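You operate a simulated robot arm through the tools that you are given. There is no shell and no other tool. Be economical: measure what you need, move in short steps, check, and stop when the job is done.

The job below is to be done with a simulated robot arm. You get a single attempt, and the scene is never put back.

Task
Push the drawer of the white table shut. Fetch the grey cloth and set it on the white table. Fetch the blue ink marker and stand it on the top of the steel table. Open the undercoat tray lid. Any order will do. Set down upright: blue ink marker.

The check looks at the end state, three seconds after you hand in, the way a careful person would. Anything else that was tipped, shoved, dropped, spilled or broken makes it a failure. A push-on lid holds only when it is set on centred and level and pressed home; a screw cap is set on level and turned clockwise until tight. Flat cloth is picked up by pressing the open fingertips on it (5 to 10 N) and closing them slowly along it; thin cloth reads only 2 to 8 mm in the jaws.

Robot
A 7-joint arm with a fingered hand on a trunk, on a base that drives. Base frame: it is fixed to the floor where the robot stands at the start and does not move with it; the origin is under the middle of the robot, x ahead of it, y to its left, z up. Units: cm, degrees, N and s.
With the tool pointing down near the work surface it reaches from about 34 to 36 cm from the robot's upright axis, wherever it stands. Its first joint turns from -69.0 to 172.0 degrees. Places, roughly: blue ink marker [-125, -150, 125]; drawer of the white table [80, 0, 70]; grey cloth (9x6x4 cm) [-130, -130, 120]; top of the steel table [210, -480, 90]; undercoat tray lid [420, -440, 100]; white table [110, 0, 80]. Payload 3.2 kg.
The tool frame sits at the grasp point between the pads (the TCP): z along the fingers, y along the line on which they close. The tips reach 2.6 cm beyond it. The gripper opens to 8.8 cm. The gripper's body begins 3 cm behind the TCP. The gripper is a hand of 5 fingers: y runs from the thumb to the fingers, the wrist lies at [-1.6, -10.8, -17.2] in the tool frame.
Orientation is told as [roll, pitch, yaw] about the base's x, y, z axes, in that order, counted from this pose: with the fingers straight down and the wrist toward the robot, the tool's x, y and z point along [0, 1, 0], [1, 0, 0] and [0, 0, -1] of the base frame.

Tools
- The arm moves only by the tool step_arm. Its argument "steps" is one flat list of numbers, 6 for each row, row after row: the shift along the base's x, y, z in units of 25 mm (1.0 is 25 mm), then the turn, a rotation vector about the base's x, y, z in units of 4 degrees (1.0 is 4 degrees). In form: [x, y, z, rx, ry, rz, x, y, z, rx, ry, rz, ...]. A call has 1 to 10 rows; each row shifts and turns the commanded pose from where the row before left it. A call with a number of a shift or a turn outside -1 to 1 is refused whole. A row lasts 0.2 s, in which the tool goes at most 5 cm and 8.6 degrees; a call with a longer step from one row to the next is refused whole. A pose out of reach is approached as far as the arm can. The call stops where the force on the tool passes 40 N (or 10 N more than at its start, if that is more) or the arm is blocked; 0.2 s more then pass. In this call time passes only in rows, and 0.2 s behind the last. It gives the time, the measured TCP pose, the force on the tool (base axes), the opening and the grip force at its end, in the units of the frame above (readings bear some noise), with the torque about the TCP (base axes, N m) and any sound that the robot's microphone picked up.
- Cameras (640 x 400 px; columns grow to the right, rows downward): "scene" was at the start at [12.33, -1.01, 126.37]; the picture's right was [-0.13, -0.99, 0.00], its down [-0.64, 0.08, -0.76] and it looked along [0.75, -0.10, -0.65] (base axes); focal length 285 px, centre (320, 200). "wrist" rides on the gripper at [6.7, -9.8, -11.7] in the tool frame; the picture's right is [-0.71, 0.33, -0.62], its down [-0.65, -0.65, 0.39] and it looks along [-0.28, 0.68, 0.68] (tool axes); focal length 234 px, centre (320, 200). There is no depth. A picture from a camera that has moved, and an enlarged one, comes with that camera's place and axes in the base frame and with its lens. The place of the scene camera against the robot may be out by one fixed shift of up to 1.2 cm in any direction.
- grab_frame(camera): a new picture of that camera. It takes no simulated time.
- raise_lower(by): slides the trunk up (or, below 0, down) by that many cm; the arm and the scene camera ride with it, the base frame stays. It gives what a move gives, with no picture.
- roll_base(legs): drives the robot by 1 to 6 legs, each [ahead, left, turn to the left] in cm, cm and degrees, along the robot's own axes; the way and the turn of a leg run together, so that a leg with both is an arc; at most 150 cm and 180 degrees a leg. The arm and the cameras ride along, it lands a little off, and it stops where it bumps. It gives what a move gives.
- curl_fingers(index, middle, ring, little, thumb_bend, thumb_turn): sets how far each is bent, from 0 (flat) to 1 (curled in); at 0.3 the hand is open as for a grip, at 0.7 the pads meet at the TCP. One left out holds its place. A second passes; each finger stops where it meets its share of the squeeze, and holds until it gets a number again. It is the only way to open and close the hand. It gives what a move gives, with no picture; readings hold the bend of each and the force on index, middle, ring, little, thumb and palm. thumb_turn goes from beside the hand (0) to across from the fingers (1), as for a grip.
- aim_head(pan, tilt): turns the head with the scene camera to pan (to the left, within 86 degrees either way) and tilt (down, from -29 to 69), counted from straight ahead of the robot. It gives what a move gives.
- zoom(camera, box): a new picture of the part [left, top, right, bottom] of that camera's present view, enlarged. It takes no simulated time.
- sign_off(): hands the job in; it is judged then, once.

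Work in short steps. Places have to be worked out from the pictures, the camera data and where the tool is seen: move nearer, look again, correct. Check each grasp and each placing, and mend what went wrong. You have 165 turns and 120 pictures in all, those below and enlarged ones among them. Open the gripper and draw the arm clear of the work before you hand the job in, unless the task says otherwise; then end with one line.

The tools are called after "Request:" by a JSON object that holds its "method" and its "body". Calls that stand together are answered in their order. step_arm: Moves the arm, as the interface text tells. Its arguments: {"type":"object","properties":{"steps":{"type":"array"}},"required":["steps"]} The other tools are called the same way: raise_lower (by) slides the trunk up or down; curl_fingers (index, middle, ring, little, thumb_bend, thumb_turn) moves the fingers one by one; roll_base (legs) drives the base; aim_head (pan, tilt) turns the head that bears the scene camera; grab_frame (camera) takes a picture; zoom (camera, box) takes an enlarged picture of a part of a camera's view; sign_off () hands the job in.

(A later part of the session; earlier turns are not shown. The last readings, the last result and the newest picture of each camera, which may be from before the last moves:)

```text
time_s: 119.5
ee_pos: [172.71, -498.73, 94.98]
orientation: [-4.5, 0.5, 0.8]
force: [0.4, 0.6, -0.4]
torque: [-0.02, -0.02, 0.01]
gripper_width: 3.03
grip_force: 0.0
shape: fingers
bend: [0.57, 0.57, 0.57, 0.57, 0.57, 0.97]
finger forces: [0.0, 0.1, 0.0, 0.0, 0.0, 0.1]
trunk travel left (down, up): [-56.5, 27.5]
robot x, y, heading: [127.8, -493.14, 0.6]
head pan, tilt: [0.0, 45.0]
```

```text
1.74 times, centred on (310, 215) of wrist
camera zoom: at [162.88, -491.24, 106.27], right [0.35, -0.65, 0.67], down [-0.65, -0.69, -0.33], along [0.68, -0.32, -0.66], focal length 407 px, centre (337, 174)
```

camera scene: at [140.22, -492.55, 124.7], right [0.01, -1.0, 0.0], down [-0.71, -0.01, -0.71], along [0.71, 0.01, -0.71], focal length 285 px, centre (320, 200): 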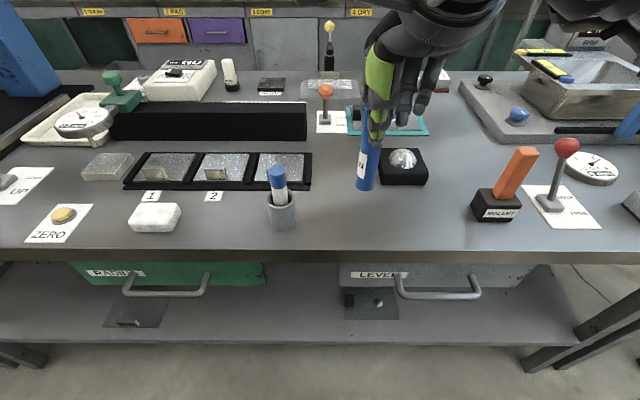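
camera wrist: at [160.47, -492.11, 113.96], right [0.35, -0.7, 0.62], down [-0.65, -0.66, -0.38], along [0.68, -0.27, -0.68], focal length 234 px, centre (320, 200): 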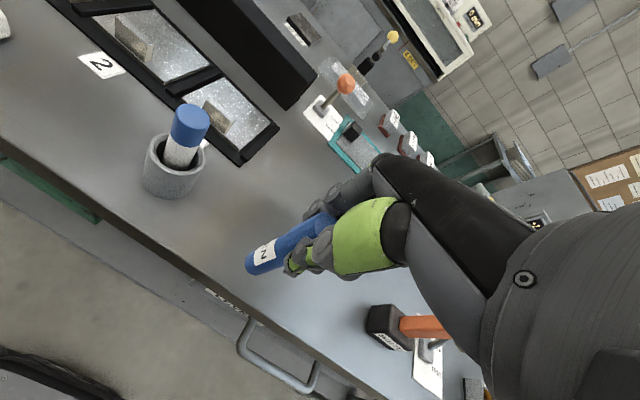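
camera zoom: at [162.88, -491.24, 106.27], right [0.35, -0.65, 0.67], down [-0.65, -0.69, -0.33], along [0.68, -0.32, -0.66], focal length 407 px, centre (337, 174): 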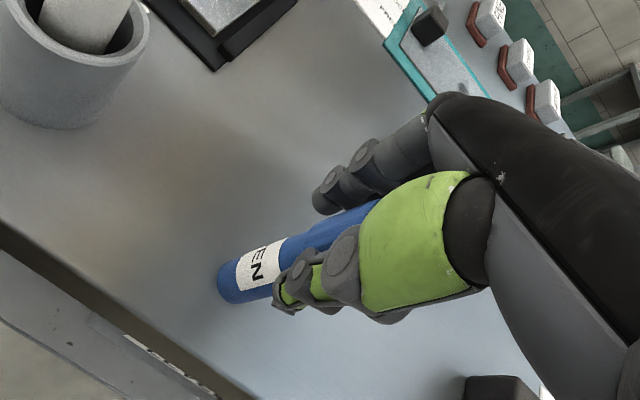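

It stands free. I'll open wider and rise vertically.

Request:
{"method": "curl_fingers", "body": {"index": 0.4, "middle": 0.4, "ring": 0.4, "little": 0.4, "thumb_bend": 0.4}}

Request:
{"method": "step_arm", "body": {"steps": [0, 0, 0.4, 0, 0, 0, 0, 0, 0.4, 0, 0, 0, 0, 0, 0.4, 0, 0, 0, 0, 0, 0.6, 0, 0, 0, 0, 0, 0.6, 0, 0, 0, 0, 0, 0.8, 0, 0, 0, 0, 0, 0.8, 0, 0, 0]}}

Request:
{"method": "grab_frame", "body": {"camera": "scene"}}

Request:
{"method": "zoom", "body": {"camera": "wrist", "box": [150, 100, 410, 330]}}

```text
time_s: 120.5
ee_pos: [172.85, -498.74, 94.95]
orientation: [-4.5, 0.6, 0.7]
force: [0.3, -0.6, 0.5]
torque: [-0.02, -0.02, -0.01]
gripper_width: 6.68
grip_force: 0.0
shape: fingers
bend: [0.4, 0.4, 0.4, 0.4, 0.4, 0.97]
finger forces: [0.0, 0.1, 0.0, 0.1, 0.0, 0.0]
trunk travel left (down, up): [-56.5, 27.5]
robot x, y, heading: [128.25, -492.79, 0.8]
head pan, tilt: [0.0, 45.0]
```

```text
time_s: 122.1
ee_pos: [172.79, -498.72, 105.11]
orientation: [-4.5, 0.4, 0.8]
force: [0.0, 0.1, 0.9]
torque: [-0.01, 0.0, -0.03]
gripper_width: 6.67
grip_force: 0.1
shape: fingers
bend: [0.4, 0.4, 0.4, 0.4, 0.4, 0.97]
finger forces: [0.0, 0.0, 0.0, 0.0, 0.0, 0.0]
trunk travel left (down, up): [-56.5, 27.5]
robot x, y, heading: [128.08, -492.86, 0.6]
head pan, tilt: [0.0, 45.0]
```

```text
54 pictures are left
camera scene: at [140.12, -492.52, 124.71], right [0.01, -1.0, 0.0], down [-0.71, -0.01, -0.71], along [0.71, 0.01, -0.71], focal length 285 px, centre (320, 200)
```

scene: 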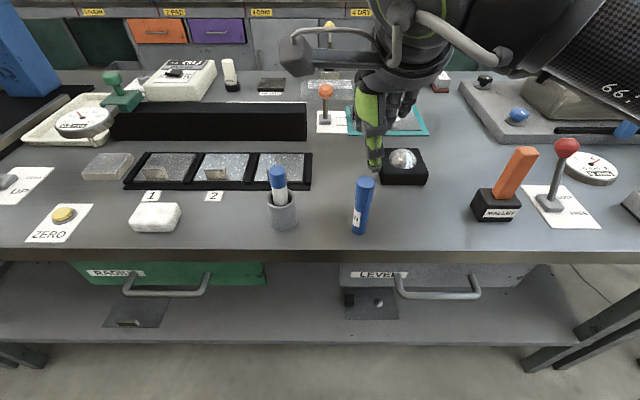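

```text
1.74 times, centred on (280, 215) of wrist
camera zoom: at [162.84, -491.23, 116.42], right [0.35, -0.65, 0.67], down [-0.65, -0.69, -0.33], along [0.68, -0.32, -0.66], focal length 407 px, centre (390, 174)
```

zoom: 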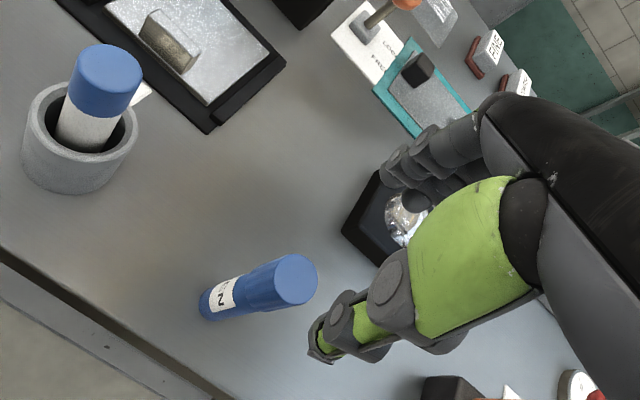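

The marker stands upright and clear. Next is the undercoat tray at about (420,-440), on the back counter. I'll raise the trunk, back off, and drive around the north end of the bench through the gap at y≈-232.

Request:
{"method": "raise_lower", "body": {"by": 25}}

Request:
{"method": "roll_base", "body": {"legs": [[-30, 0, 0], [0, 130, 0], [0, 131, 0]]}}

Request:
{"method": "aim_head", "body": {"pan": 0, "tilt": 25}}

Request:
{"method": "grab_frame", "body": {"camera": "scene"}}

```text
time_s: 124.7
ee_pos: [172.69, -498.66, 130.05]
orientation: [-4.5, 0.5, 0.8]
force: [-0.3, -0.5, 0.7]
torque: [0.02, 0.01, -0.01]
gripper_width: 6.67
grip_force: 0.1
shape: fingers
bend: [0.4, 0.4, 0.4, 0.4, 0.4, 0.97]
finger forces: [0.0, 0.0, 0.0, 0.0, 0.1, 0.0]
trunk travel left (down, up): [-81.5, 2.5]
robot x, y, heading: [127.71, -492.82, 0.9]
head pan, tilt: [0.0, 45.0]
```

```text
time_s: 139.0
ee_pos: [134.85, -238.5, 130.13]
orientation: [-4.5, 0.5, 2.7]
force: [0.2, -0.3, 0.3]
torque: [-0.01, -0.02, 0.04]
gripper_width: 6.67
grip_force: 0.1
shape: fingers
bend: [0.4, 0.4, 0.4, 0.4, 0.4, 0.97]
finger forces: [0.0, 0.0, 0.1, 0.1, 0.0, 0.1]
trunk travel left (down, up): [-81.5, 2.5]
robot x, y, heading: [89.83, -233.99, 2.6]
head pan, tilt: [0.0, 45.0]
```

```text
time_s: 139.8
ee_pos: [134.71, -238.45, 130.06]
orientation: [-4.5, 0.5, 2.7]
force: [0.5, 0.4, -0.2]
torque: [0.0, 0.0, 0.01]
gripper_width: 6.67
grip_force: 0.0
shape: fingers
bend: [0.4, 0.4, 0.4, 0.4, 0.4, 0.97]
finger forces: [0.1, 0.1, 0.0, 0.1, 0.0, 0.0]
trunk travel left (down, up): [-81.5, 2.5]
robot x, y, heading: [89.93, -234.19, 2.6]
head pan, tilt: [0.0, 25.0]
```

```text
52 pictures are left
camera scene: at [103.14, -233.32, 152.76], right [0.05, -1.0, 0.0], down [-0.42, -0.02, -0.91], along [0.91, 0.04, -0.42], focal length 285 px, centre (320, 200)
```

scene: 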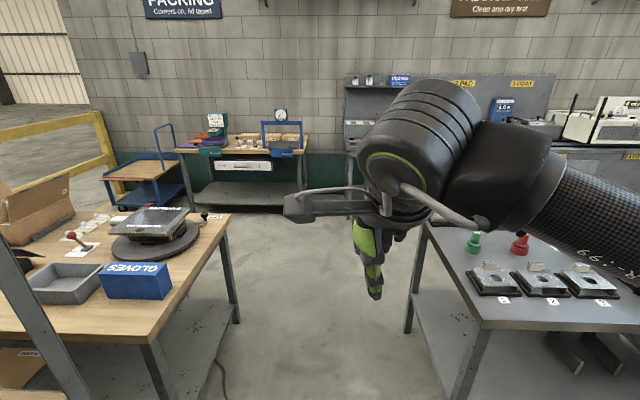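

The gap ahead is clear. I'll straighten up, drive through into the back aisle, then look right along the counter.

Request:
{"method": "roll_base", "body": {"legs": [[0, 0, -2.6], [145, 0, 0], [70, 0, 0]]}}

Request:
{"method": "aim_head", "body": {"pan": -50, "tilt": 20}}

Request:
{"method": "grab_frame", "body": {"camera": "scene"}}

```text
time_s: 150.9
ee_pos: [350.67, -242.47, 130.26]
orientation: [-4.4, 0.5, -0.4]
force: [-0.6, -0.6, 0.4]
torque: [0.02, -0.03, -0.02]
gripper_width: 6.67
grip_force: 0.0
shape: fingers
bend: [0.4, 0.4, 0.4, 0.4, 0.4, 0.97]
finger forces: [0.0, 0.0, 0.0, 0.0, 0.0, 0.0]
trunk travel left (down, up): [-81.5, 2.5]
robot x, y, heading: [306.21, -235.69, -0.5]
head pan, tilt: [0.0, 25.0]
```

```text
time_s: 152.1
ee_pos: [350.85, -242.5, 130.08]
orientation: [-4.5, 0.5, -0.4]
force: [0.4, 0.1, 0.5]
torque: [-0.01, 0.0, 0.01]
gripper_width: 6.64
grip_force: 0.0
shape: fingers
bend: [0.4, 0.4, 0.4, 0.4, 0.4, 0.97]
finger forces: [0.1, 0.1, 0.1, 0.0, 0.1, 0.0]
trunk travel left (down, up): [-81.5, 2.5]
robot x, y, heading: [306.35, -235.69, -0.2]
head pan, tilt: [-50.0, 20.0]
```

```text
51 pictures are left
camera scene: at [316.11, -242.76, 153.57], right [-0.77, -0.64, 0.0], down [-0.22, 0.26, -0.94], along [0.6, -0.72, -0.34], focal length 285 px, centre (320, 200)
```

scene: 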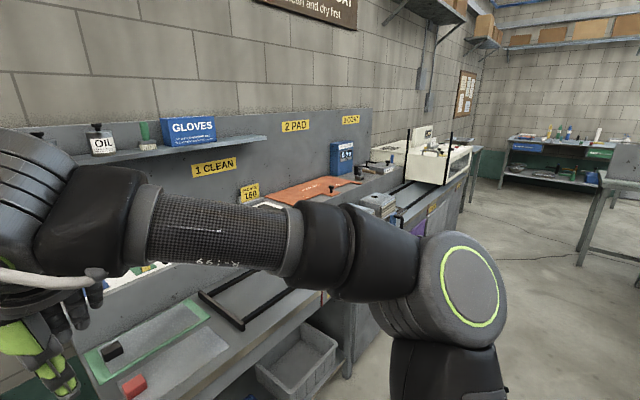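

The aisle is clear. I'll slide right along the counter to y≈-425 and look at it.

Request:
{"method": "roll_base", "body": {"legs": [[0, -140, 0], [0, -45, 0]]}}

Request:
{"method": "aim_head", "body": {"pan": 0, "tilt": 35}}

Request:
{"method": "grab_frame", "body": {"camera": "scene"}}

Request:
{"method": "grab_frame", "body": {"camera": "wrist"}}

```text
time_s: 161.4
ee_pos: [351.5, -426.08, 130.05]
orientation: [-4.5, 0.6, 0.3]
force: [-0.3, 0.2, 0.3]
torque: [-0.01, 0.0, 0.01]
gripper_width: 6.68
grip_force: 0.0
shape: fingers
bend: [0.4, 0.4, 0.4, 0.4, 0.4, 0.97]
finger forces: [0.0, 0.0, 0.0, 0.1, 0.0, 0.1]
trunk travel left (down, up): [-81.5, 2.5]
robot x, y, heading: [306.94, -419.6, -0.1]
head pan, tilt: [-50.0, 20.0]
```

```text
time_s: 162.6
ee_pos: [351.51, -426.13, 130.06]
orientation: [-4.5, 0.5, 0.4]
force: [-0.2, -0.2, -0.4]
torque: [-0.03, -0.01, 0.0]
gripper_width: 6.65
grip_force: 0.0
shape: fingers
bend: [0.4, 0.4, 0.4, 0.4, 0.4, 0.97]
finger forces: [0.0, 0.0, 0.0, 0.0, 0.0, 0.0]
trunk travel left (down, up): [-81.5, 2.5]
robot x, y, heading: [306.82, -419.94, 0.3]
head pan, tilt: [0.0, 35.0]
```

```text
50 pictures are left
camera scene: at [319.67, -419.64, 151.19], right [0.0, -1.0, 0.0], down [-0.57, 0.0, -0.82], along [0.82, 0.0, -0.57], focal length 285 px, centre (320, 200)
```

scene: 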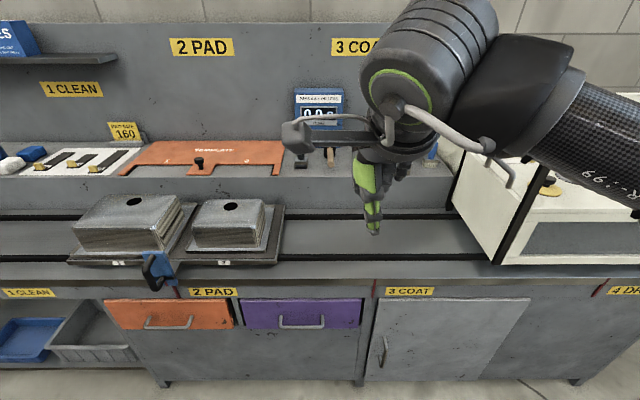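

```text
49 pictures are left
camera wrist: at [341.73, -418.55, 141.38], right [0.34, -0.66, 0.67], down [-0.65, -0.68, -0.33], along [0.68, -0.33, -0.66], focal length 234 px, centre (320, 200)
```

wrist: 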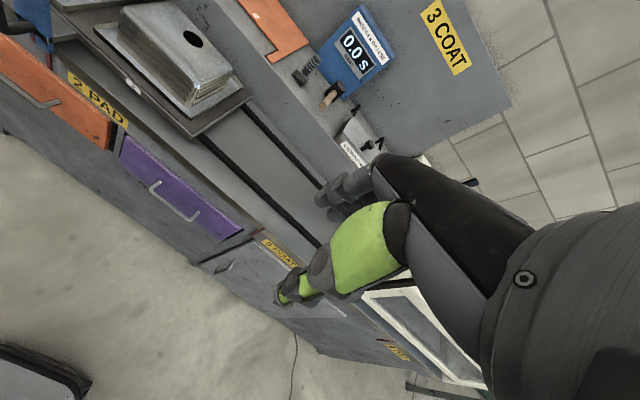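

The "3 COAT" area, with a labelled tray on the back ledge, is behind the hand. I'll zoom in on both views.

Request:
{"method": "zoom", "body": {"camera": "wrist", "box": [280, 60, 440, 180]}}

Request:
{"method": "zoom", "body": {"camera": "scene", "box": [280, 70, 600, 230]}}

```text
3.33 times, centred on (360, 120) of wrist
camera zoom: at [341.73, -418.55, 141.38], right [0.34, -0.66, 0.67], down [-0.65, -0.68, -0.33], along [0.68, -0.33, -0.66], focal length 781 px, centre (187, 467)
```

zoom: 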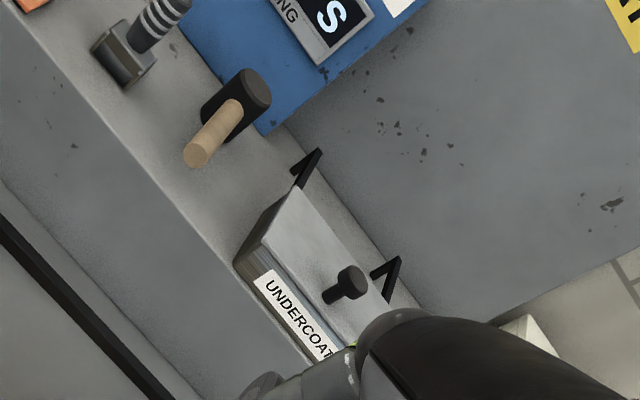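

```text
2.00 times, centred on (440, 150) of scene
camera zoom: at [319.67, -419.64, 151.19], right [0.0, -1.0, 0.0], down [-0.57, 0.0, -0.82], along [0.82, 0.0, -0.57], focal length 570 px, centre (80, 300)
```

zoom: 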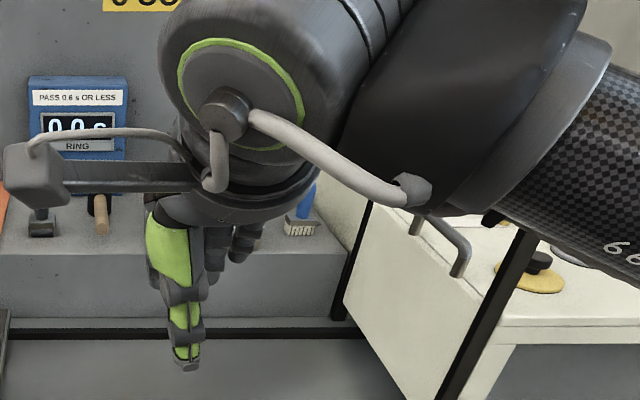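

It's a box labelled UNDERCOAT with a lid, a knob on the lid, and rear brackets, at about (415,-443,102). I'll slide the base right, move closer, and swing the arm left for a clear head view.

Request:
{"method": "roll_base", "body": {"legs": [[0, -27, 0], [18, 0, 0]]}}

Request:
{"method": "step_arm", "body": {"steps": [0, 1, 0, 0.55, 0, 0, 0, 1, 0, 0.55, 0, 0, 0, 1, 0, 0, 0, 0, 0, 1, 0, 0, 0, 0, 0, 1, 0, 0, 0, 0, 0, 1, 0, 0, 0, 0, 0, 1, 0, 0, 0, 0, 0, 1, 0, 0, 0, 0, 0, 1, 0, 0, 0, 0]}}

Request:
{"method": "grab_frame", "body": {"camera": "scene"}}

```text
time_s: 165.6
ee_pos: [369.28, -453.31, 130.26]
orientation: [-4.5, 0.4, 0.5]
force: [0.5, 0.4, 0.6]
torque: [-0.02, 0.02, -0.01]
gripper_width: 6.69
grip_force: 0.1
shape: fingers
bend: [0.4, 0.4, 0.4, 0.4, 0.4, 0.97]
finger forces: [0.1, 0.0, 0.0, 0.0, 0.1, 0.0]
trunk travel left (down, up): [-81.5, 2.5]
robot x, y, heading: [324.89, -446.78, 0.1]
head pan, tilt: [0.0, 35.0]
```

```text
time_s: 167.6
ee_pos: [369.34, -430.48, 130.03]
orientation: [-0.2, 0.3, 0.5]
force: [0.3, -0.2, -0.2]
torque: [-0.05, 0.02, 0.01]
gripper_width: 6.69
grip_force: 0.1
shape: fingers
bend: [0.4, 0.4, 0.4, 0.4, 0.4, 0.97]
finger forces: [0.0, 0.1, 0.0, 0.0, 0.0, 0.0]
trunk travel left (down, up): [-81.5, 2.5]
robot x, y, heading: [325.08, -447.13, 0.3]
head pan, tilt: [0.0, 35.0]
```

```text
46 pictures are left
camera scene: at [337.53, -446.59, 151.19], right [0.01, -1.0, 0.0], down [-0.57, -0.01, -0.82], along [0.82, 0.0, -0.57], focal length 285 px, centre (320, 200)
```

scene: 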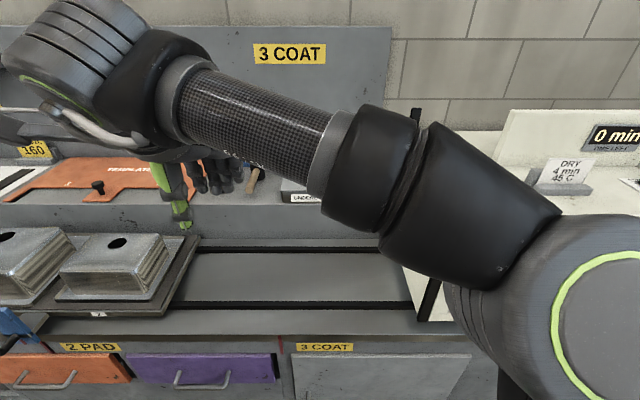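

The forearm hides the tray. I'll lower the arm 15 cm so the head sees over it.

Request:
{"method": "step_arm", "body": {"steps": [-0.6, 0.3, -0.8, 0, 0, 0, -0.6, 0.3, -0.8, 0, 0, 0, -0.6, 0.3, -0.8, 0, 0, 0, -0.6, 0.3, -0.8, 0, 0, 0, 0, 0, -0.8, 0, 0, 0, 0, 0, -0.8, 0, 0, 0, 0, 0, -0.8, 0, 0, 0]}}

Request:
{"method": "grab_frame", "body": {"camera": "scene"}}

```text
time_s: 169.2
ee_pos: [363.32, -427.74, 116.23]
orientation: [-0.2, 0.3, 0.4]
force: [-0.1, -0.3, 0.8]
torque: [-0.02, -0.01, 0.04]
gripper_width: 6.69
grip_force: 0.0
shape: fingers
bend: [0.4, 0.4, 0.4, 0.4, 0.4, 0.97]
finger forces: [0.0, 0.0, 0.0, 0.0, 0.0, 0.0]
trunk travel left (down, up): [-81.5, 2.5]
robot x, y, heading: [324.89, -446.63, 0.5]
head pan, tilt: [0.0, 35.0]
```

```text
45 pictures are left
camera scene: at [337.55, -446.81, 151.19], right [0.01, -1.0, 0.0], down [-0.57, 0.0, -0.82], along [0.82, 0.01, -0.57], focal length 285 px, centre (320, 200)
```

scene: 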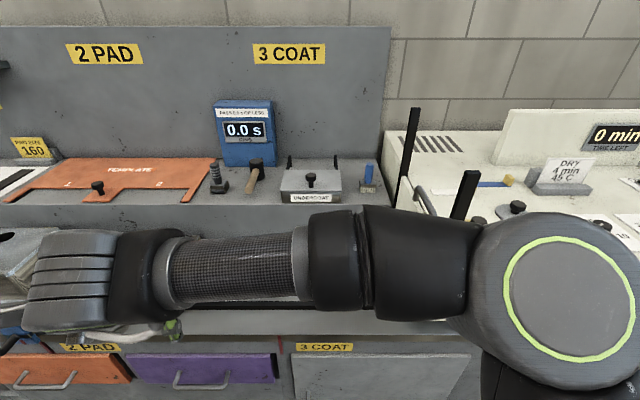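

Request:
{"method": "zoom", "body": {"camera": "scene", "box": [240, 130, 400, 220]}}

```text
4.00 times, centred on (320, 175) of scene
camera zoom: at [337.55, -446.81, 151.19], right [0.01, -1.0, 0.0], down [-0.57, 0.0, -0.82], along [0.82, 0.01, -0.57], focal length 1140 px, centre (320, 300)
```

zoom: 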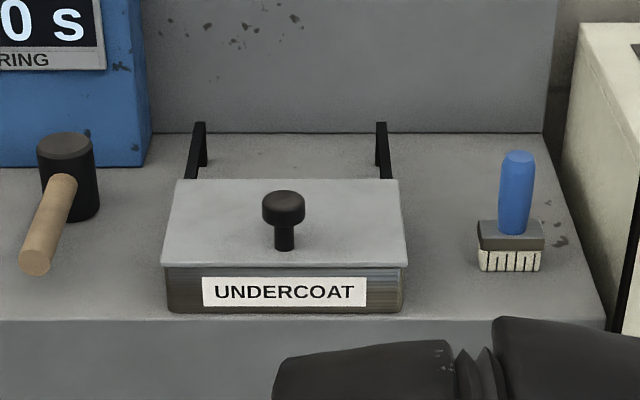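

I now have a clear view: lid about 19 × 15 cm with its hinge at the rear (x≈427), top z≈102, knob stem at about (415.8,-443.2), head z≈105–107. Reach will be tight, so I'll turn the robot left about 40° to bring the right shoulder nearer the counter.

Request:
{"method": "roll_base", "body": {"legs": [[0, 16, 0], [0, 0, 40], [7, -6, 0]]}}

Request:
{"method": "aim_head", "body": {"pan": -48, "tilt": 35}}

Request:
{"method": "grab_frame", "body": {"camera": "scene"}}

```text
time_s: 173.2
ee_pos: [351.57, -391.44, 116.27]
orientation: [-0.1, 0.4, 39.8]
force: [0.5, 0.1, 0.8]
torque: [-0.01, 0.0, 0.01]
gripper_width: 6.69
grip_force: 0.0
shape: fingers
bend: [0.4, 0.4, 0.4, 0.4, 0.4, 0.97]
finger forces: [0.1, 0.0, 0.0, 0.0, 0.1, 0.0]
trunk travel left (down, up): [-81.5, 2.5]
robot x, y, heading: [333.94, -430.29, 39.7]
head pan, tilt: [0.0, 35.0]
```

```text
time_s: 174.3
ee_pos: [351.39, -391.46, 116.11]
orientation: [-0.1, 0.4, 39.8]
force: [-0.2, 0.4, 0.3]
torque: [-0.02, -0.04, 0.0]
gripper_width: 6.65
grip_force: 0.0
shape: fingers
bend: [0.4, 0.4, 0.4, 0.4, 0.4, 0.97]
finger forces: [0.0, 0.0, 0.1, 0.0, 0.1, 0.0]
trunk travel left (down, up): [-81.5, 2.5]
robot x, y, heading: [333.73, -430.34, 39.7]
head pan, tilt: [-48.0, 35.0]
```

```text
43 pictures are left
camera scene: at [345.37, -428.75, 151.18], right [-0.14, -0.99, 0.0], down [-0.57, 0.08, -0.82], along [0.81, -0.12, -0.57], focal length 285 px, centre (320, 200)
```

scene: 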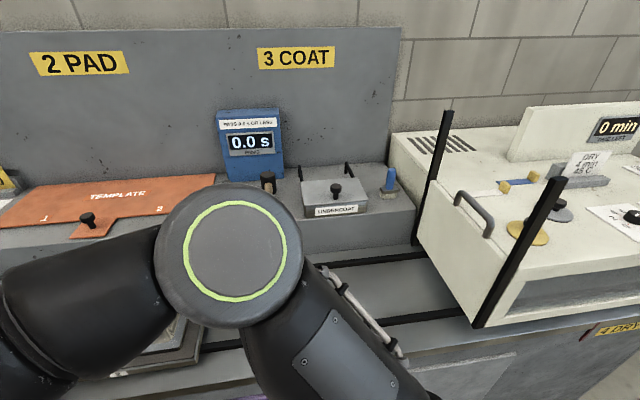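

The knob is confirmed at about (415.8,-443.5,105.7). I'll swing the hand toward it while returning the yaw to 0.

Request:
{"method": "step_arm", "body": {"steps": [0.7, -0.8, 0.25, 0, 0, -1, 0.7, -0.8, 0.25, 0, 0, -1, 0.7, -0.8, 0.25, 0, 0, -1, 0.7, -0.8, 0.25, 0, 0, -1, 0.7, -0.8, 0, 0, 0, -1, 0.7, -0.8, 0, 0, 0, -1, 0.7, -0.8, 0, 0, 0, -1, 0.7, -0.8, 0, 0, 0, -1, 0.7, -0.8, 0, 0, 0, -1, 0.7, -0.8, 0, 0, 0, -0.95]}}

Request:
{"method": "step_arm", "body": {"steps": [0.3, -0.8, 0, 0, -1, 0, 0.3, -0.8, 0, 0, -1, 0, 0.3, -0.8, 0, 0, -1, 0, 0.3, -0.8, 0, 0, -1, 0, 0.3, -0.8, 0, 0, -1, 0, 0.3, -0.8, 0, 0, -1, 0, 0.3, -0.8, 0, 0, -1, 0, 0.2, -0.8, 0, 0, -1, 0, 0, -0.8, 0, 0, -1, 0, 0, -0.8, 0, 0, -1, 0]}}

Request:
{"method": "grab_frame", "body": {"camera": "scene"}}

Request:
{"method": "grab_frame", "body": {"camera": "wrist"}}

```text
time_s: 176.5
ee_pos: [369.11, -411.59, 118.68]
orientation: [0.0, 0.4, 0.0]
force: [0.0, -0.4, -0.5]
torque: [-0.01, 0.0, 0.0]
gripper_width: 6.67
grip_force: 0.0
shape: fingers
bend: [0.4, 0.4, 0.4, 0.4, 0.4, 0.97]
finger forces: [0.0, 0.0, 0.0, 0.0, 0.0, 0.0]
trunk travel left (down, up): [-81.5, 2.5]
robot x, y, heading: [333.78, -430.98, 39.7]
head pan, tilt: [-48.0, 35.0]
```

```text
time_s: 178.7
ee_pos: [380.81, -423.12, 126.38]
orientation: [0.0, -39.5, 0.1]
force: [0.1, -0.9, -0.3]
torque: [0.01, -0.02, -0.02]
gripper_width: 6.69
grip_force: 0.1
shape: fingers
bend: [0.4, 0.4, 0.4, 0.4, 0.4, 0.97]
finger forces: [0.0, 0.0, 0.0, 0.0, 0.0, 0.0]
out of reach, approached as far as the arm can: row 5, 6, 7, 8, 9, 10
trunk travel left (down, up): [-81.5, 2.5]
robot x, y, heading: [333.65, -430.69, 39.8]
head pan, tilt: [-48.0, 35.0]
```

```text
42 pictures are left
camera scene: at [345.4, -428.83, 151.18], right [-0.14, -0.99, 0.0], down [-0.57, 0.08, -0.82], along [0.81, -0.12, -0.57], focal length 285 px, centre (320, 200)
```

scene: 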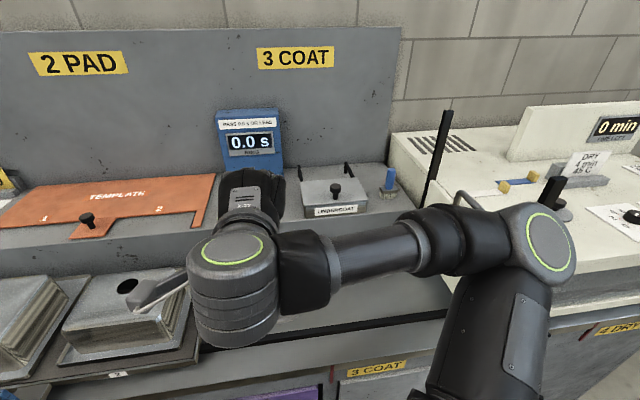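

```text
41 pictures are left
camera wrist: at [365.68, -416.27, 129.25], right [-0.14, -0.71, 0.69], down [-0.26, -0.65, -0.71], along [0.96, -0.28, -0.09], focal length 234 px, centre (320, 200)
```

wrist: 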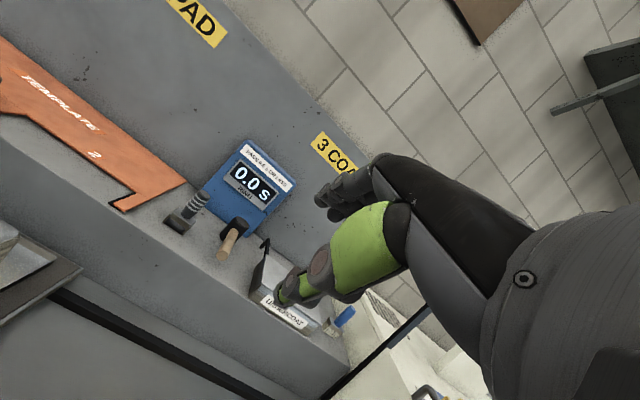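

Pitching the hand forward cost reach here. I'll go back to fingers-down and see how far the arm reaches toward the knob.

Request:
{"method": "step_arm", "body": {"steps": [0, -0.2, 0, 0, 1, 0, 0, -0.2, 0, 0, 1, 0, 0, -0.2, 0, 0, 1, 0, 0, -0.2, 0, 0, 1, 0, 0, -0.2, 0, 0, 1, 0, 0, -0.2, 0, 0, 1, 0, 0, -0.2, 0, 0, 1, 0, 0, -0.2, 0, 0, 1, 0, 0, 0, 0, 0, 1, 0, 0, 0, 0, 0, 1, 0]}}

Request:
{"method": "step_arm", "body": {"steps": [0.8, -0.2, 0, 0, 0, 0, 0.8, -0.2, 0, 0, 0, 0, 0.8, -0.2, 0, 0, 0, 0, 0.8, -0.2, 0, 0, 0, 0, 0.8, -0.2, 0, 0, 0, 0, 0.8, -0.2, 0, 0, 0, 0]}}

Request:
{"method": "grab_frame", "body": {"camera": "scene"}}

```text
time_s: 180.9
ee_pos: [380.55, -426.86, 126.48]
orientation: [-0.1, 0.5, -0.1]
force: [0.0, -0.6, -0.1]
torque: [-0.01, 0.0, 0.01]
gripper_width: 6.67
grip_force: 0.1
shape: fingers
bend: [0.4, 0.4, 0.4, 0.4, 0.4, 0.97]
finger forces: [0.1, 0.0, 0.0, 0.0, 0.0, 0.0]
trunk travel left (down, up): [-81.5, 2.5]
robot x, y, heading: [333.89, -430.76, 39.5]
head pan, tilt: [-48.0, 35.0]
```

```text
time_s: 182.3
ee_pos: [392.62, -429.82, 126.33]
orientation: [-0.1, 0.5, -0.1]
force: [0.1, 0.0, 0.5]
torque: [0.0, -0.01, 0.01]
gripper_width: 6.68
grip_force: 0.2
shape: fingers
bend: [0.4, 0.4, 0.4, 0.4, 0.4, 0.97]
finger forces: [0.1, 0.1, 0.0, 0.0, 0.0, 0.0]
trunk travel left (down, up): [-81.5, 2.5]
robot x, y, heading: [333.69, -430.65, 39.7]
head pan, tilt: [-48.0, 35.0]
```

```text
40 pictures are left
camera scene: at [345.43, -428.76, 151.18], right [-0.14, -0.99, 0.0], down [-0.57, 0.08, -0.82], along [0.81, -0.12, -0.57], focal length 285 px, centre (320, 200)
```

scene: 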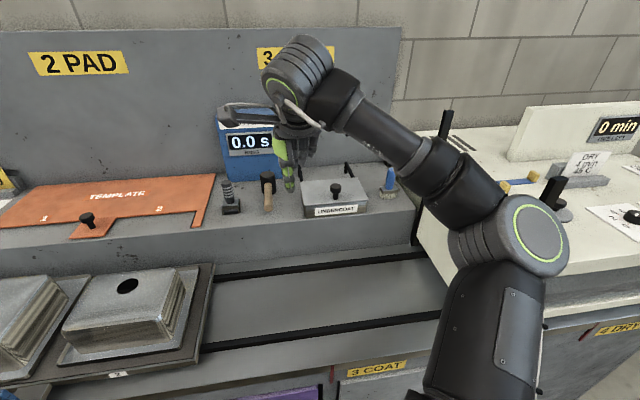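

Tool-down reach is better. I'll continue toward above the knob at (414,-443).

Request:
{"method": "step_arm", "body": {"steps": [0.85, -0.53, 0, 0, 0, 0, 0.85, -0.53, 0, 0, 0, 0, 0.85, -0.53, 0, 0, 0, 0, 0.85, -0.53, 0, 0, 0, 0, 0.85, -0.53, 0, 0, 0, 0, 0.85, -0.53, 0, 0, 0, 0, 0.85, -0.53, 0, 0, 0, 0, 0.85, -0.53, 0, 0, 0, 0, 0.85, -0.53, -0.1, 0, 0, 0, 0.85, -0.53, -0.1, 0, 0, 0]}}

Request:
{"method": "grab_frame", "body": {"camera": "scene"}}

Request:
{"method": "grab_frame", "body": {"camera": "wrist"}}

```text
time_s: 184.5
ee_pos: [409.79, -440.58, 124.61]
orientation: [-0.2, 0.4, 0.0]
force: [0.1, 0.8, -0.9]
torque: [-0.01, -0.02, 0.01]
gripper_width: 6.7
grip_force: 0.2
shape: fingers
bend: [0.4, 0.4, 0.4, 0.4, 0.4, 0.97]
finger forces: [0.0, 0.0, 0.0, 0.1, 0.0, 0.0]
out of reach, approached as far as the arm can: row 8, 9, 10
trunk travel left (down, up): [-81.5, 2.5]
robot x, y, heading: [334.16, -430.91, 39.6]
head pan, tilt: [-48.0, 35.0]
```

```text
39 pictures are left
camera scene: at [345.46, -428.63, 151.18], right [-0.14, -0.99, 0.0], down [-0.57, 0.08, -0.82], along [0.81, -0.12, -0.57], focal length 285 px, centre (320, 200)
```

scene: 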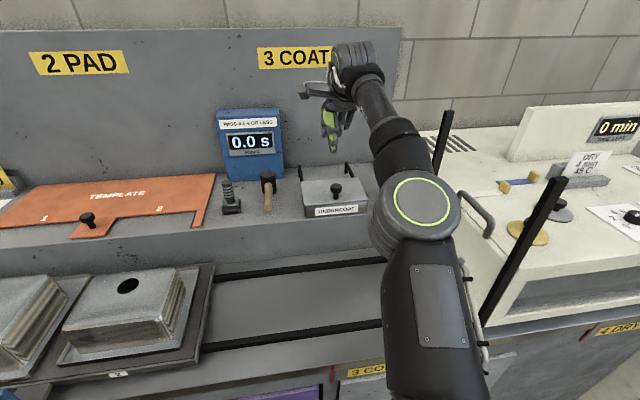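

```text
38 pictures are left
camera wrist: at [400.0, -433.85, 136.42], right [0.34, -0.71, 0.62], down [-0.66, -0.65, -0.38], along [0.68, -0.28, -0.68], focal length 234 px, centre (320, 200)
```

wrist: 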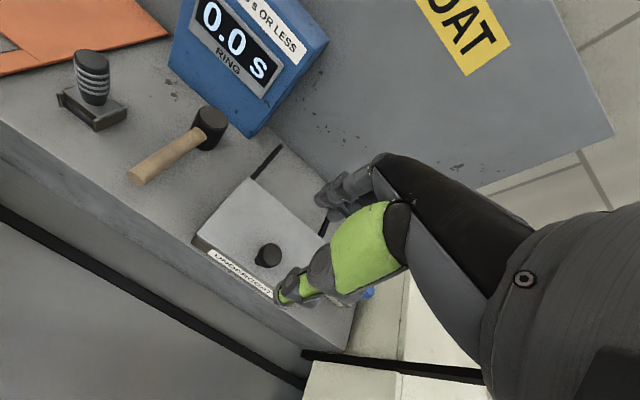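

Good: the reach is now 76 cm from the axis, and the knob is at about (414.7,-443). I'll move the base about 5 cm closer and lower the hand partway to z≈114.

Request:
{"method": "roll_base", "body": {"legs": [[3.8, -3.2, 0]]}}

Request:
{"method": "step_arm", "body": {"steps": [0, 0, -0.4, 0, 0, 0, 0, 0, -0.4, 0, 0, 0, 0, 0, -0.4, 0, 0, 0, 0, 0, -0.4, 0, 0, 0, 0, 0, -0.4, 0, 0, 0, 0, 0, -0.4, 0, 0, 0, 0, 0, -0.4, 0, 0, 0, 0, 0, -0.4, 0, 0, 0]}}

Request:
{"method": "grab_frame", "body": {"camera": "wrist"}}

```text
time_s: 185.4
ee_pos: [414.36, -440.84, 124.85]
orientation: [-0.1, 0.2, 0.0]
force: [-0.4, -0.5, 0.3]
torque: [0.06, 0.01, 0.03]
gripper_width: 6.68
grip_force: 0.0
shape: fingers
bend: [0.4, 0.4, 0.4, 0.4, 0.4, 0.97]
finger forces: [0.0, 0.1, 0.1, 0.1, 0.0, 0.0]
trunk travel left (down, up): [-81.5, 2.5]
robot x, y, heading: [338.94, -430.63, 39.9]
head pan, tilt: [-48.0, 35.0]
```

```text
time_s: 187.2
ee_pos: [414.62, -440.87, 116.66]
orientation: [0.0, 0.4, 0.1]
force: [0.7, 0.2, -0.2]
torque: [-0.04, -0.01, 0.01]
gripper_width: 6.67
grip_force: 0.2
shape: fingers
bend: [0.4, 0.4, 0.4, 0.4, 0.4, 0.97]
finger forces: [0.0, 0.1, 0.0, 0.0, 0.1, 0.1]
trunk travel left (down, up): [-81.5, 2.5]
robot x, y, heading: [338.82, -430.82, 39.7]
head pan, tilt: [-48.0, 35.0]
```

```text
37 pictures are left
camera wrist: at [404.83, -434.08, 128.43], right [0.33, -0.71, 0.62], down [-0.66, -0.65, -0.39], along [0.68, -0.28, -0.68], focal length 234 px, centre (320, 200)
```

wrist: 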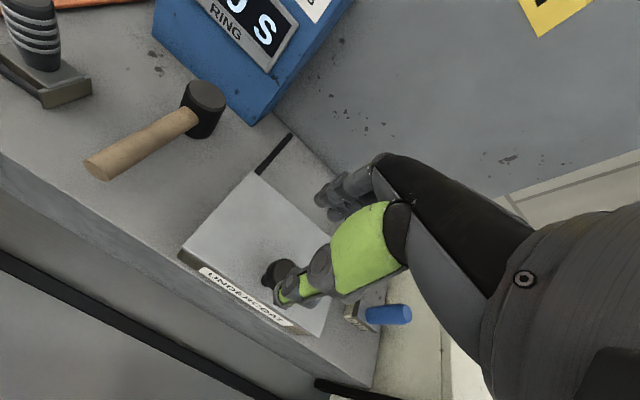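

The knob is at (415.0,-443.0), consistent across views. I'll shift over it and lower to z≈109.

Request:
{"method": "step_arm", "body": {"steps": [0.16, -0.42, 0, 0, 0, 0, 0, -0.42, 0, 0, 0, 0, 0, 0, -0.4, 0, 0, 0, 0, 0, -0.4, 0, 0, 0, 0, 0, -0.4, 0, 0, 0, 0, 0, -0.4, 0, 0, 0, 0, 0, -0.4, 0, 0, 0, 0, 0, -0.4, 0, 0, 0, 0, 0, -0.4, 0, 0, 0]}}

Request:
{"method": "grab_frame", "body": {"camera": "wrist"}}

Request:
{"method": "zoom", "body": {"camera": "scene", "box": [240, 60, 480, 240]}}

```text
time_s: 189.2
ee_pos: [415.19, -442.99, 109.65]
orientation: [0.0, 0.3, 0.0]
force: [-0.2, -0.4, 0.1]
torque: [0.01, -0.01, 0.04]
gripper_width: 6.68
grip_force: 0.1
shape: fingers
bend: [0.4, 0.4, 0.4, 0.4, 0.4, 0.97]
finger forces: [0.0, 0.0, 0.0, 0.0, 0.1, 0.0]
trunk travel left (down, up): [-81.5, 2.5]
robot x, y, heading: [338.97, -431.14, 39.9]
head pan, tilt: [-48.0, 35.0]
```

```text
36 pictures are left
camera wrist: at [405.32, -436.14, 121.47], right [0.34, -0.71, 0.62], down [-0.66, -0.65, -0.38], along [0.68, -0.28, -0.68], focal length 234 px, centre (320, 200)
```

wrist: 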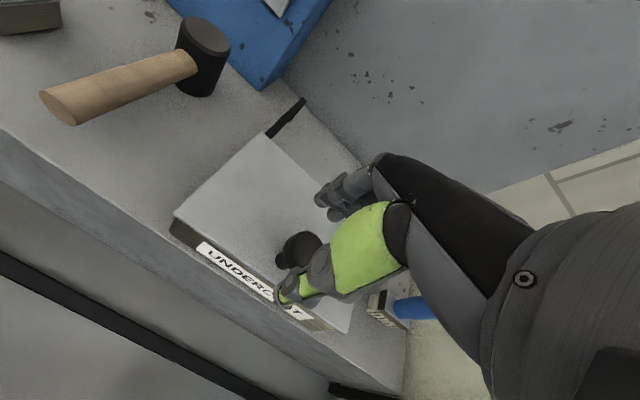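

```text
2.22 times, centred on (360, 150) of scene
camera zoom: at [350.36, -428.85, 151.19], right [-0.14, -0.99, 0.0], down [-0.57, 0.08, -0.82], along [0.81, -0.12, -0.57], focal length 633 px, centre (231, 311)
```

zoom: 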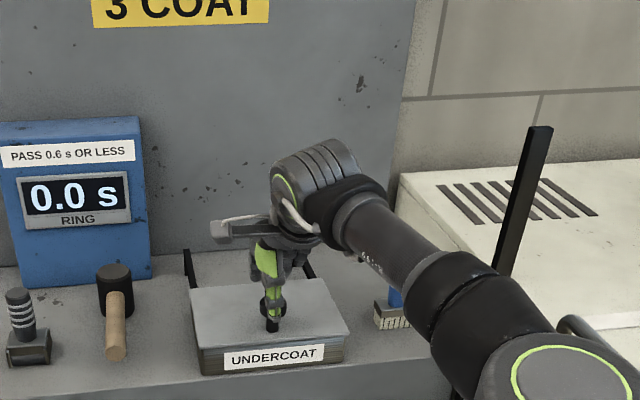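

The knob head sits between the thumb and fingers. I'll lower another 3.2 cm and close on it.

Request:
{"method": "step_arm", "body": {"steps": [0, 0, -0.3, 0, 0, 0, 0, 0, -0.3, 0, 0, 0, 0, 0, -0.3, 0, 0, 0, 0, 0, -0.3, 0, 0, 0]}}

Request:
{"method": "curl_fingers", "body": {"index": 0.7, "middle": 0.7, "ring": 0.7, "little": 0.7, "thumb_bend": 0.7}}

Request:
{"method": "grab_frame", "body": {"camera": "wrist"}}

```text
time_s: 190.2
ee_pos: [415.13, -442.91, 106.66]
orientation: [-0.1, 0.3, 0.0]
force: [-0.3, 1.2, -0.6]
torque: [0.0, 0.02, -0.03]
gripper_width: 6.68
grip_force: 0.0
shape: fingers
bend: [0.4, 0.4, 0.4, 0.4, 0.4, 0.97]
finger forces: [0.1, 0.0, 0.1, 0.1, 0.0, 0.0]
trunk travel left (down, up): [-81.5, 2.5]
robot x, y, heading: [338.98, -430.8, 39.6]
head pan, tilt: [-48.0, 35.0]
```

```text
time_s: 191.2
ee_pos: [415.27, -442.8, 106.64]
orientation: [-0.1, 0.3, -0.1]
force: [7.0, -1.7, 0.7]
torque: [-0.02, -0.15, 0.08]
gripper_width: 2.13
grip_force: 11.2
shape: fingers
bend: [0.64, 0.6, 0.68, 0.7, 0.63, 0.96]
finger forces: [5.3, 7.7, 1.5, 0.0, 7.8, 0.0]
trunk travel left (down, up): [-81.5, 2.5]
robot x, y, heading: [338.76, -430.77, 39.7]
head pan, tilt: [-48.0, 35.0]
```

```text
34 pictures are left
camera wrist: at [405.46, -436.11, 118.45], right [0.34, -0.71, 0.62], down [-0.66, -0.65, -0.38], along [0.68, -0.28, -0.68], focal length 234 px, centre (320, 200)
```

wrist: 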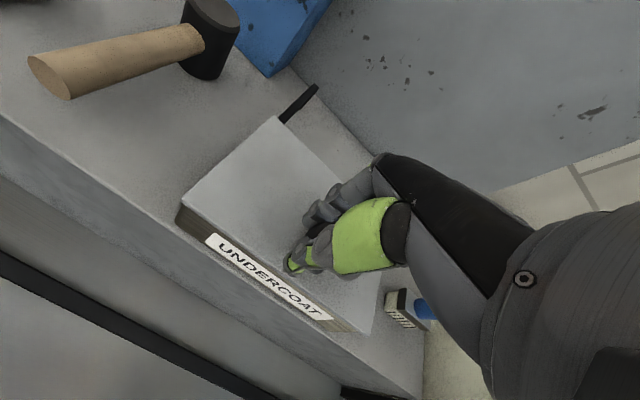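

Firm grip at 11 N. I'll lift along the lid's arc about 15° and check that the lid follows.

Request:
{"method": "step_arm", "body": {"steps": [0.1, 0, 0.3, 0, 0.3, 0, 0.1, 0, 0.3, 0, 0.3, 0, 0.15, 0, 0.3, 0, 0.3, 0, 0.15, 0, 0.3, 0, 0.3, 0]}}

Request:
{"method": "grab_frame", "body": {"camera": "wrist"}}

```text
time_s: 192.2
ee_pos: [416.33, -442.92, 109.86]
orientation: [0.0, 5.1, 0.0]
force: [-0.1, 0.3, 0.0]
torque: [-0.02, -0.01, 0.02]
gripper_width: 0.35
grip_force: 0.0
shape: fingers
bend: [0.7, 0.7, 0.7, 0.7, 0.7, 0.97]
finger forces: [0.1, 0.0, 0.0, 0.0, 0.0, 0.1]
trunk travel left (down, up): [-81.5, 2.5]
robot x, y, heading: [338.82, -430.97, 39.6]
head pan, tilt: [-48.0, 35.0]
```

```text
33 pictures are left
camera wrist: at [407.61, -436.13, 122.42], right [0.39, -0.71, 0.59], down [-0.69, -0.65, -0.33], along [0.62, -0.28, -0.74], focal length 234 px, centre (320, 200)
```

wrist: 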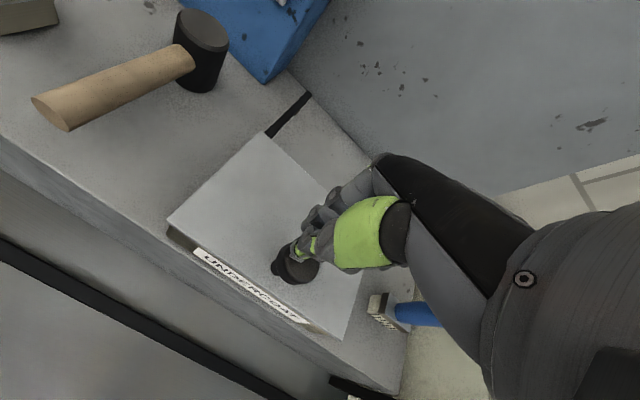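

The fingers slipped off the knob's head, so I need to get under it. I'll rise, reopen, and re-grip lower around the stem.

Request:
{"method": "step_arm", "body": {"steps": [-0.15, 0, 0.4, 0, -0.6, 0, -0.35, 0, 0.4, 0, -0.6, 0]}}

Request:
{"method": "curl_fingers", "body": {"index": 0.42, "middle": 0.42, "ring": 0.42, "little": 0.42, "thumb_bend": 0.42}}

Request:
{"method": "step_arm", "body": {"steps": [0, 0, -0.4, 0, 0, 0, 0, 0, -0.4, 0, 0, 0, 0, 0, -0.4, 0, 0, 0, 0, 0, -0.4, 0, 0, 0, 0, 0, -0.3, 0, 0, 0, 0, 0, -0.3, 0, 0, 0]}}

Request:
{"method": "grab_frame", "body": {"camera": "wrist"}}

```text
time_s: 192.8
ee_pos: [414.95, -442.89, 111.94]
orientation: [-0.2, 0.2, -0.1]
force: [0.3, -0.8, -0.3]
torque: [0.02, -0.02, -0.04]
gripper_width: 0.35
grip_force: 0.0
shape: fingers
bend: [0.7, 0.7, 0.7, 0.7, 0.7, 0.97]
finger forces: [0.0, 0.1, 0.0, 0.0, 0.0, 0.1]
trunk travel left (down, up): [-81.5, 2.5]
robot x, y, heading: [338.54, -430.68, 39.5]
head pan, tilt: [-48.0, 35.0]
```

```text
time_s: 193.8
ee_pos: [415.05, -442.81, 111.78]
orientation: [-0.1, 0.3, 0.1]
force: [0.0, 0.8, -0.4]
torque: [0.01, 0.03, 0.0]
gripper_width: 6.25
grip_force: 0.0
shape: fingers
bend: [0.42, 0.42, 0.42, 0.42, 0.42, 0.97]
finger forces: [0.0, 0.0, 0.0, 0.0, 0.0, 0.0]
trunk travel left (down, up): [-81.5, 2.5]
robot x, y, heading: [338.88, -430.72, 39.5]
head pan, tilt: [-48.0, 35.0]
```

```text
time_s: 195.2
ee_pos: [415.11, -442.9, 106.19]
orientation: [-0.1, 0.3, 0.0]
force: [0.6, 0.1, 0.8]
torque: [0.0, -0.02, -0.02]
gripper_width: 6.26
grip_force: 0.0
shape: fingers
bend: [0.42, 0.42, 0.42, 0.42, 0.42, 0.97]
finger forces: [0.0, 0.0, 0.1, 0.1, 0.0, 0.0]
trunk travel left (down, up): [-81.5, 2.5]
robot x, y, heading: [338.71, -430.99, 39.8]
head pan, tilt: [-48.0, 35.0]
```

```text
32 pictures are left
camera wrist: at [405.26, -436.1, 117.98], right [0.33, -0.71, 0.62], down [-0.66, -0.65, -0.38], along [0.68, -0.28, -0.68], focal length 234 px, centre (320, 200)
```

wrist: 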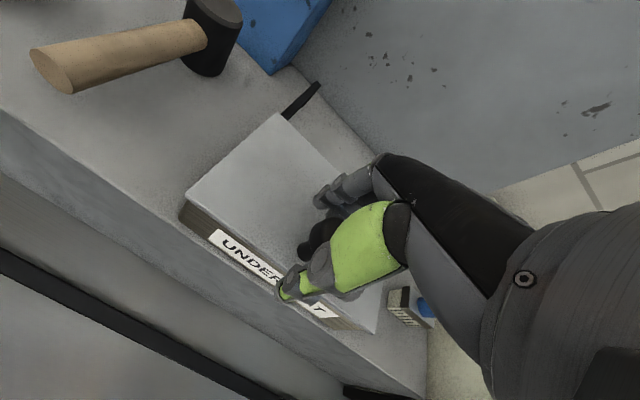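

The TCP is at the head, so I need about 2 cm lower to be at the neck. Lowering in small steps, watching for contact.

Request:
{"method": "step_arm", "body": {"steps": [0, 0, -0.2, 0, 0, 0, 0, 0, -0.2, 0, 0, 0]}}

Request:
{"method": "step_arm", "body": {"steps": [0, 0, -0.15, 0, 0, 0, 0, 0, -0.15, 0, 0, 0]}}

```text
time_s: 195.8
ee_pos: [415.11, -442.8, 105.3]
orientation: [-0.1, 0.4, 0.1]
force: [-0.7, 0.2, 0.8]
torque: [0.01, 0.01, -0.01]
gripper_width: 6.23
grip_force: 0.1
shape: fingers
bend: [0.42, 0.42, 0.42, 0.42, 0.42, 0.97]
finger forces: [0.1, 0.1, 0.0, 0.0, 0.0, 0.0]
trunk travel left (down, up): [-81.5, 2.5]
robot x, y, heading: [338.91, -430.92, 39.9]
head pan, tilt: [-48.0, 35.0]
```

```text
time_s: 196.4
ee_pos: [414.74, -442.67, 105.1]
orientation: [0.2, -0.4, 0.0]
force: [-2.1, -1.3, 17.4]
torque: [-0.24, -0.75, -0.07]
gripper_width: 6.24
grip_force: 9.0
shape: fingers
bend: [0.42, 0.39, 0.42, 0.42, 0.42, 0.97]
finger forces: [0.0, 17.6, 0.0, 0.0, 0.0, 0.0]
trunk travel left (down, up): [-81.5, 2.5]
robot x, y, heading: [338.51, -431.03, 39.8]
head pan, tilt: [-48.0, 35.0]
```

A fingertip has reached the lid surface (17 N). I'll ease up slightly, close on the knob here, and test with a small lift.

Request:
{"method": "step_arm", "body": {"steps": [0.1, 0, 0.08, 0, 0.1, 0]}}

Request:
{"method": "curl_fingers", "body": {"index": 0.85, "middle": 0.85, "ring": 0.7, "little": 0.7, "thumb_bend": 0.85}}

Request:
{"method": "zoom", "body": {"camera": "wrist", "box": [180, 120, 420, 320]}}

```text
time_s: 196.8
ee_pos: [414.97, -442.78, 105.02]
orientation: [0.1, 0.3, -0.1]
force: [-0.8, -0.7, 18.1]
torque: [-0.28, -0.78, -0.01]
gripper_width: 6.25
grip_force: 9.0
shape: fingers
bend: [0.42, 0.39, 0.42, 0.42, 0.42, 0.97]
finger forces: [0.0, 18.4, 0.1, 0.0, 0.1, 0.0]
trunk travel left (down, up): [-81.5, 2.5]
robot x, y, heading: [338.52, -430.73, 39.8]
head pan, tilt: [-48.0, 35.0]
```

```text
time_s: 197.8
ee_pos: [414.99, -442.76, 105.23]
orientation: [-0.1, 0.2, 0.0]
force: [0.7, 0.1, 21.5]
torque: [-0.66, -1.65, -0.09]
gripper_width: 0.0
grip_force: 32.7
shape: fingers
bend: [0.78, 0.41, 0.69, 0.7, 0.75, 0.94]
finger forces: [13.4, 35.9, 1.5, 0.0, 14.7, 0.0]
trunk travel left (down, up): [-81.5, 2.5]
robot x, y, heading: [339.16, -430.57, 39.7]
head pan, tilt: [-48.0, 35.0]
```

```text
2.00 times, centred on (300, 220) of wrist
camera zoom: at [405.16, -435.98, 116.94], right [0.34, -0.71, 0.62], down [-0.65, -0.65, -0.39], along [0.68, -0.28, -0.68], focal length 468 px, centre (360, 160)
```

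zoom: 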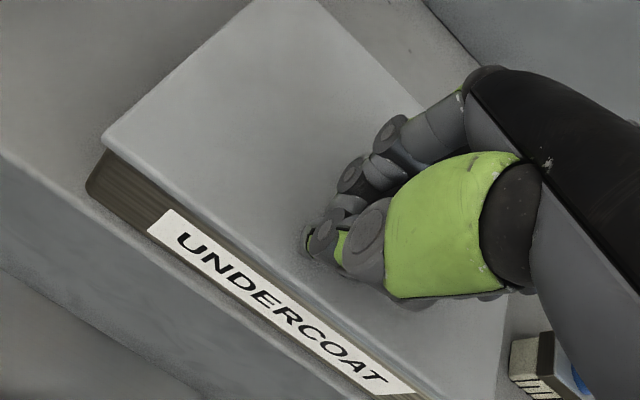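

Index and thumb have closed deep (0.78/0.75) around the stem, while the middle finger is pressed against the lid. I'll test with a small lift along the arc.

Request:
{"method": "step_arm", "body": {"steps": [0.05, 0, 0.2, 0, 0.15, 0, 0.08, 0, 0.2, 0, 0.15, 0, 0.08, 0, 0.2, 0, 0.15, 0, 0.08, 0, 0.2, 0, 0.15, 0]}}

Request:
{"method": "zoom", "body": {"camera": "wrist", "box": [140, 80, 420, 320]}}

```text
time_s: 198.8
ee_pos: [416.48, -442.51, 105.58]
orientation: [-0.5, 4.2, 0.0]
force: [-1.0, 12.2, -32.0]
torque: [0.09, 0.25, 0.1]
gripper_width: 0.0
grip_force: 20.1
shape: fingers
bend: [0.78, 0.55, 0.67, 0.7, 0.75, 0.93]
finger forces: [20.6, 0.7, 6.5, 0.0, 13.3, 0.1]
trunk travel left (down, up): [-81.5, 2.5]
robot x, y, heading: [338.76, -430.71, 39.7]
head pan, tilt: [-48.0, 35.0]
```

```text
1.67 times, centred on (280, 200) of wrist
camera zoom: at [407.49, -435.78, 118.1], right [0.38, -0.7, 0.6], down [-0.68, -0.65, -0.34], along [0.63, -0.28, -0.72], focal length 390 px, centre (387, 200)
```

zoom: 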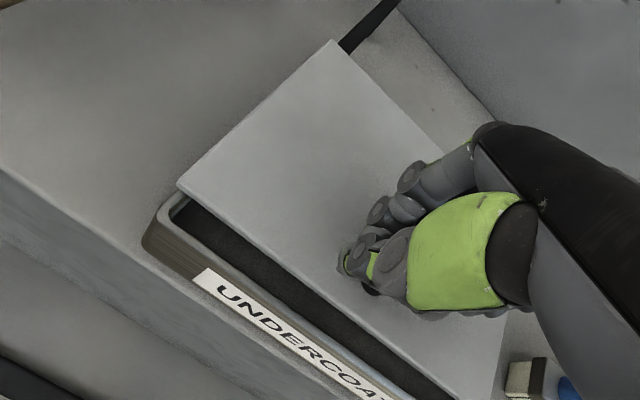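

The lid's front edge is lifting and the hold is good at 32 N of pull. I'll continue up along the arc.

Request:
{"method": "step_arm", "body": {"steps": [0, 0, 0.25, 0, 0.2, 0, 0.05, 0, 0.25, 0, 0.2, 0, 0.05, 0, 0.25, 0, 0.2, 0, 0.05, 0, 0.25, 0, 0.2, 0, 0.1, 0, 0.25, 0, 0.2, 0]}}

Request:
{"method": "zoom", "body": {"camera": "wrist", "box": [140, 80, 420, 320]}}

```text
time_s: 200.1
ee_pos: [416.48, -442.59, 109.77]
orientation: [-0.2, 6.4, 0.4]
force: [0.0, 0.4, 0.4]
torque: [0.03, -0.01, 0.01]
gripper_width: 0.02
grip_force: 0.0
shape: fingers
bend: [0.79, 0.55, 0.7, 0.7, 0.76, 0.95]
finger forces: [0.0, 0.0, 0.0, 0.0, 0.0, 0.0]
out of reach, approached as far as the arm can: row 5
trunk travel left (down, up): [-81.5, 2.5]
robot x, y, heading: [339.1, -431.02, 39.9]
head pan, tilt: [-48.0, 35.0]
```

```text
1.67 times, centred on (280, 200) of wrist
camera zoom: at [407.89, -435.79, 122.51], right [0.4, -0.7, 0.59], down [-0.69, -0.66, -0.31], along [0.6, -0.28, -0.75], focal length 390 px, centre (387, 200)
```

zoom: 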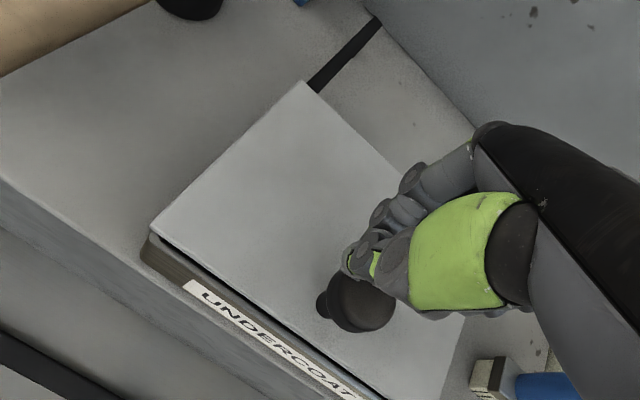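

The fingers slipped off again, but a dark gap along the front suggests the lid may have stayed slightly open. I'll check with the head camera.

Request:
{"method": "zoom", "body": {"camera": "scene", "box": [290, 120, 390, 220]}}

```text
4.00 times, centred on (340, 170) of scene
camera zoom: at [350.26, -428.78, 151.2], right [-0.14, -0.99, 0.0], down [-0.57, 0.08, -0.82], along [0.81, -0.12, -0.57], focal length 1140 px, centre (240, 320)
```

zoom: 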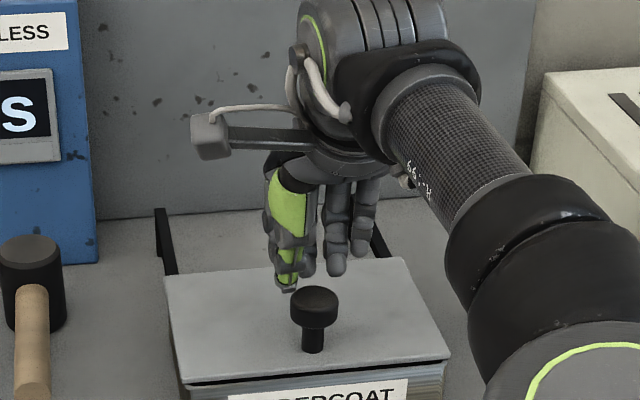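

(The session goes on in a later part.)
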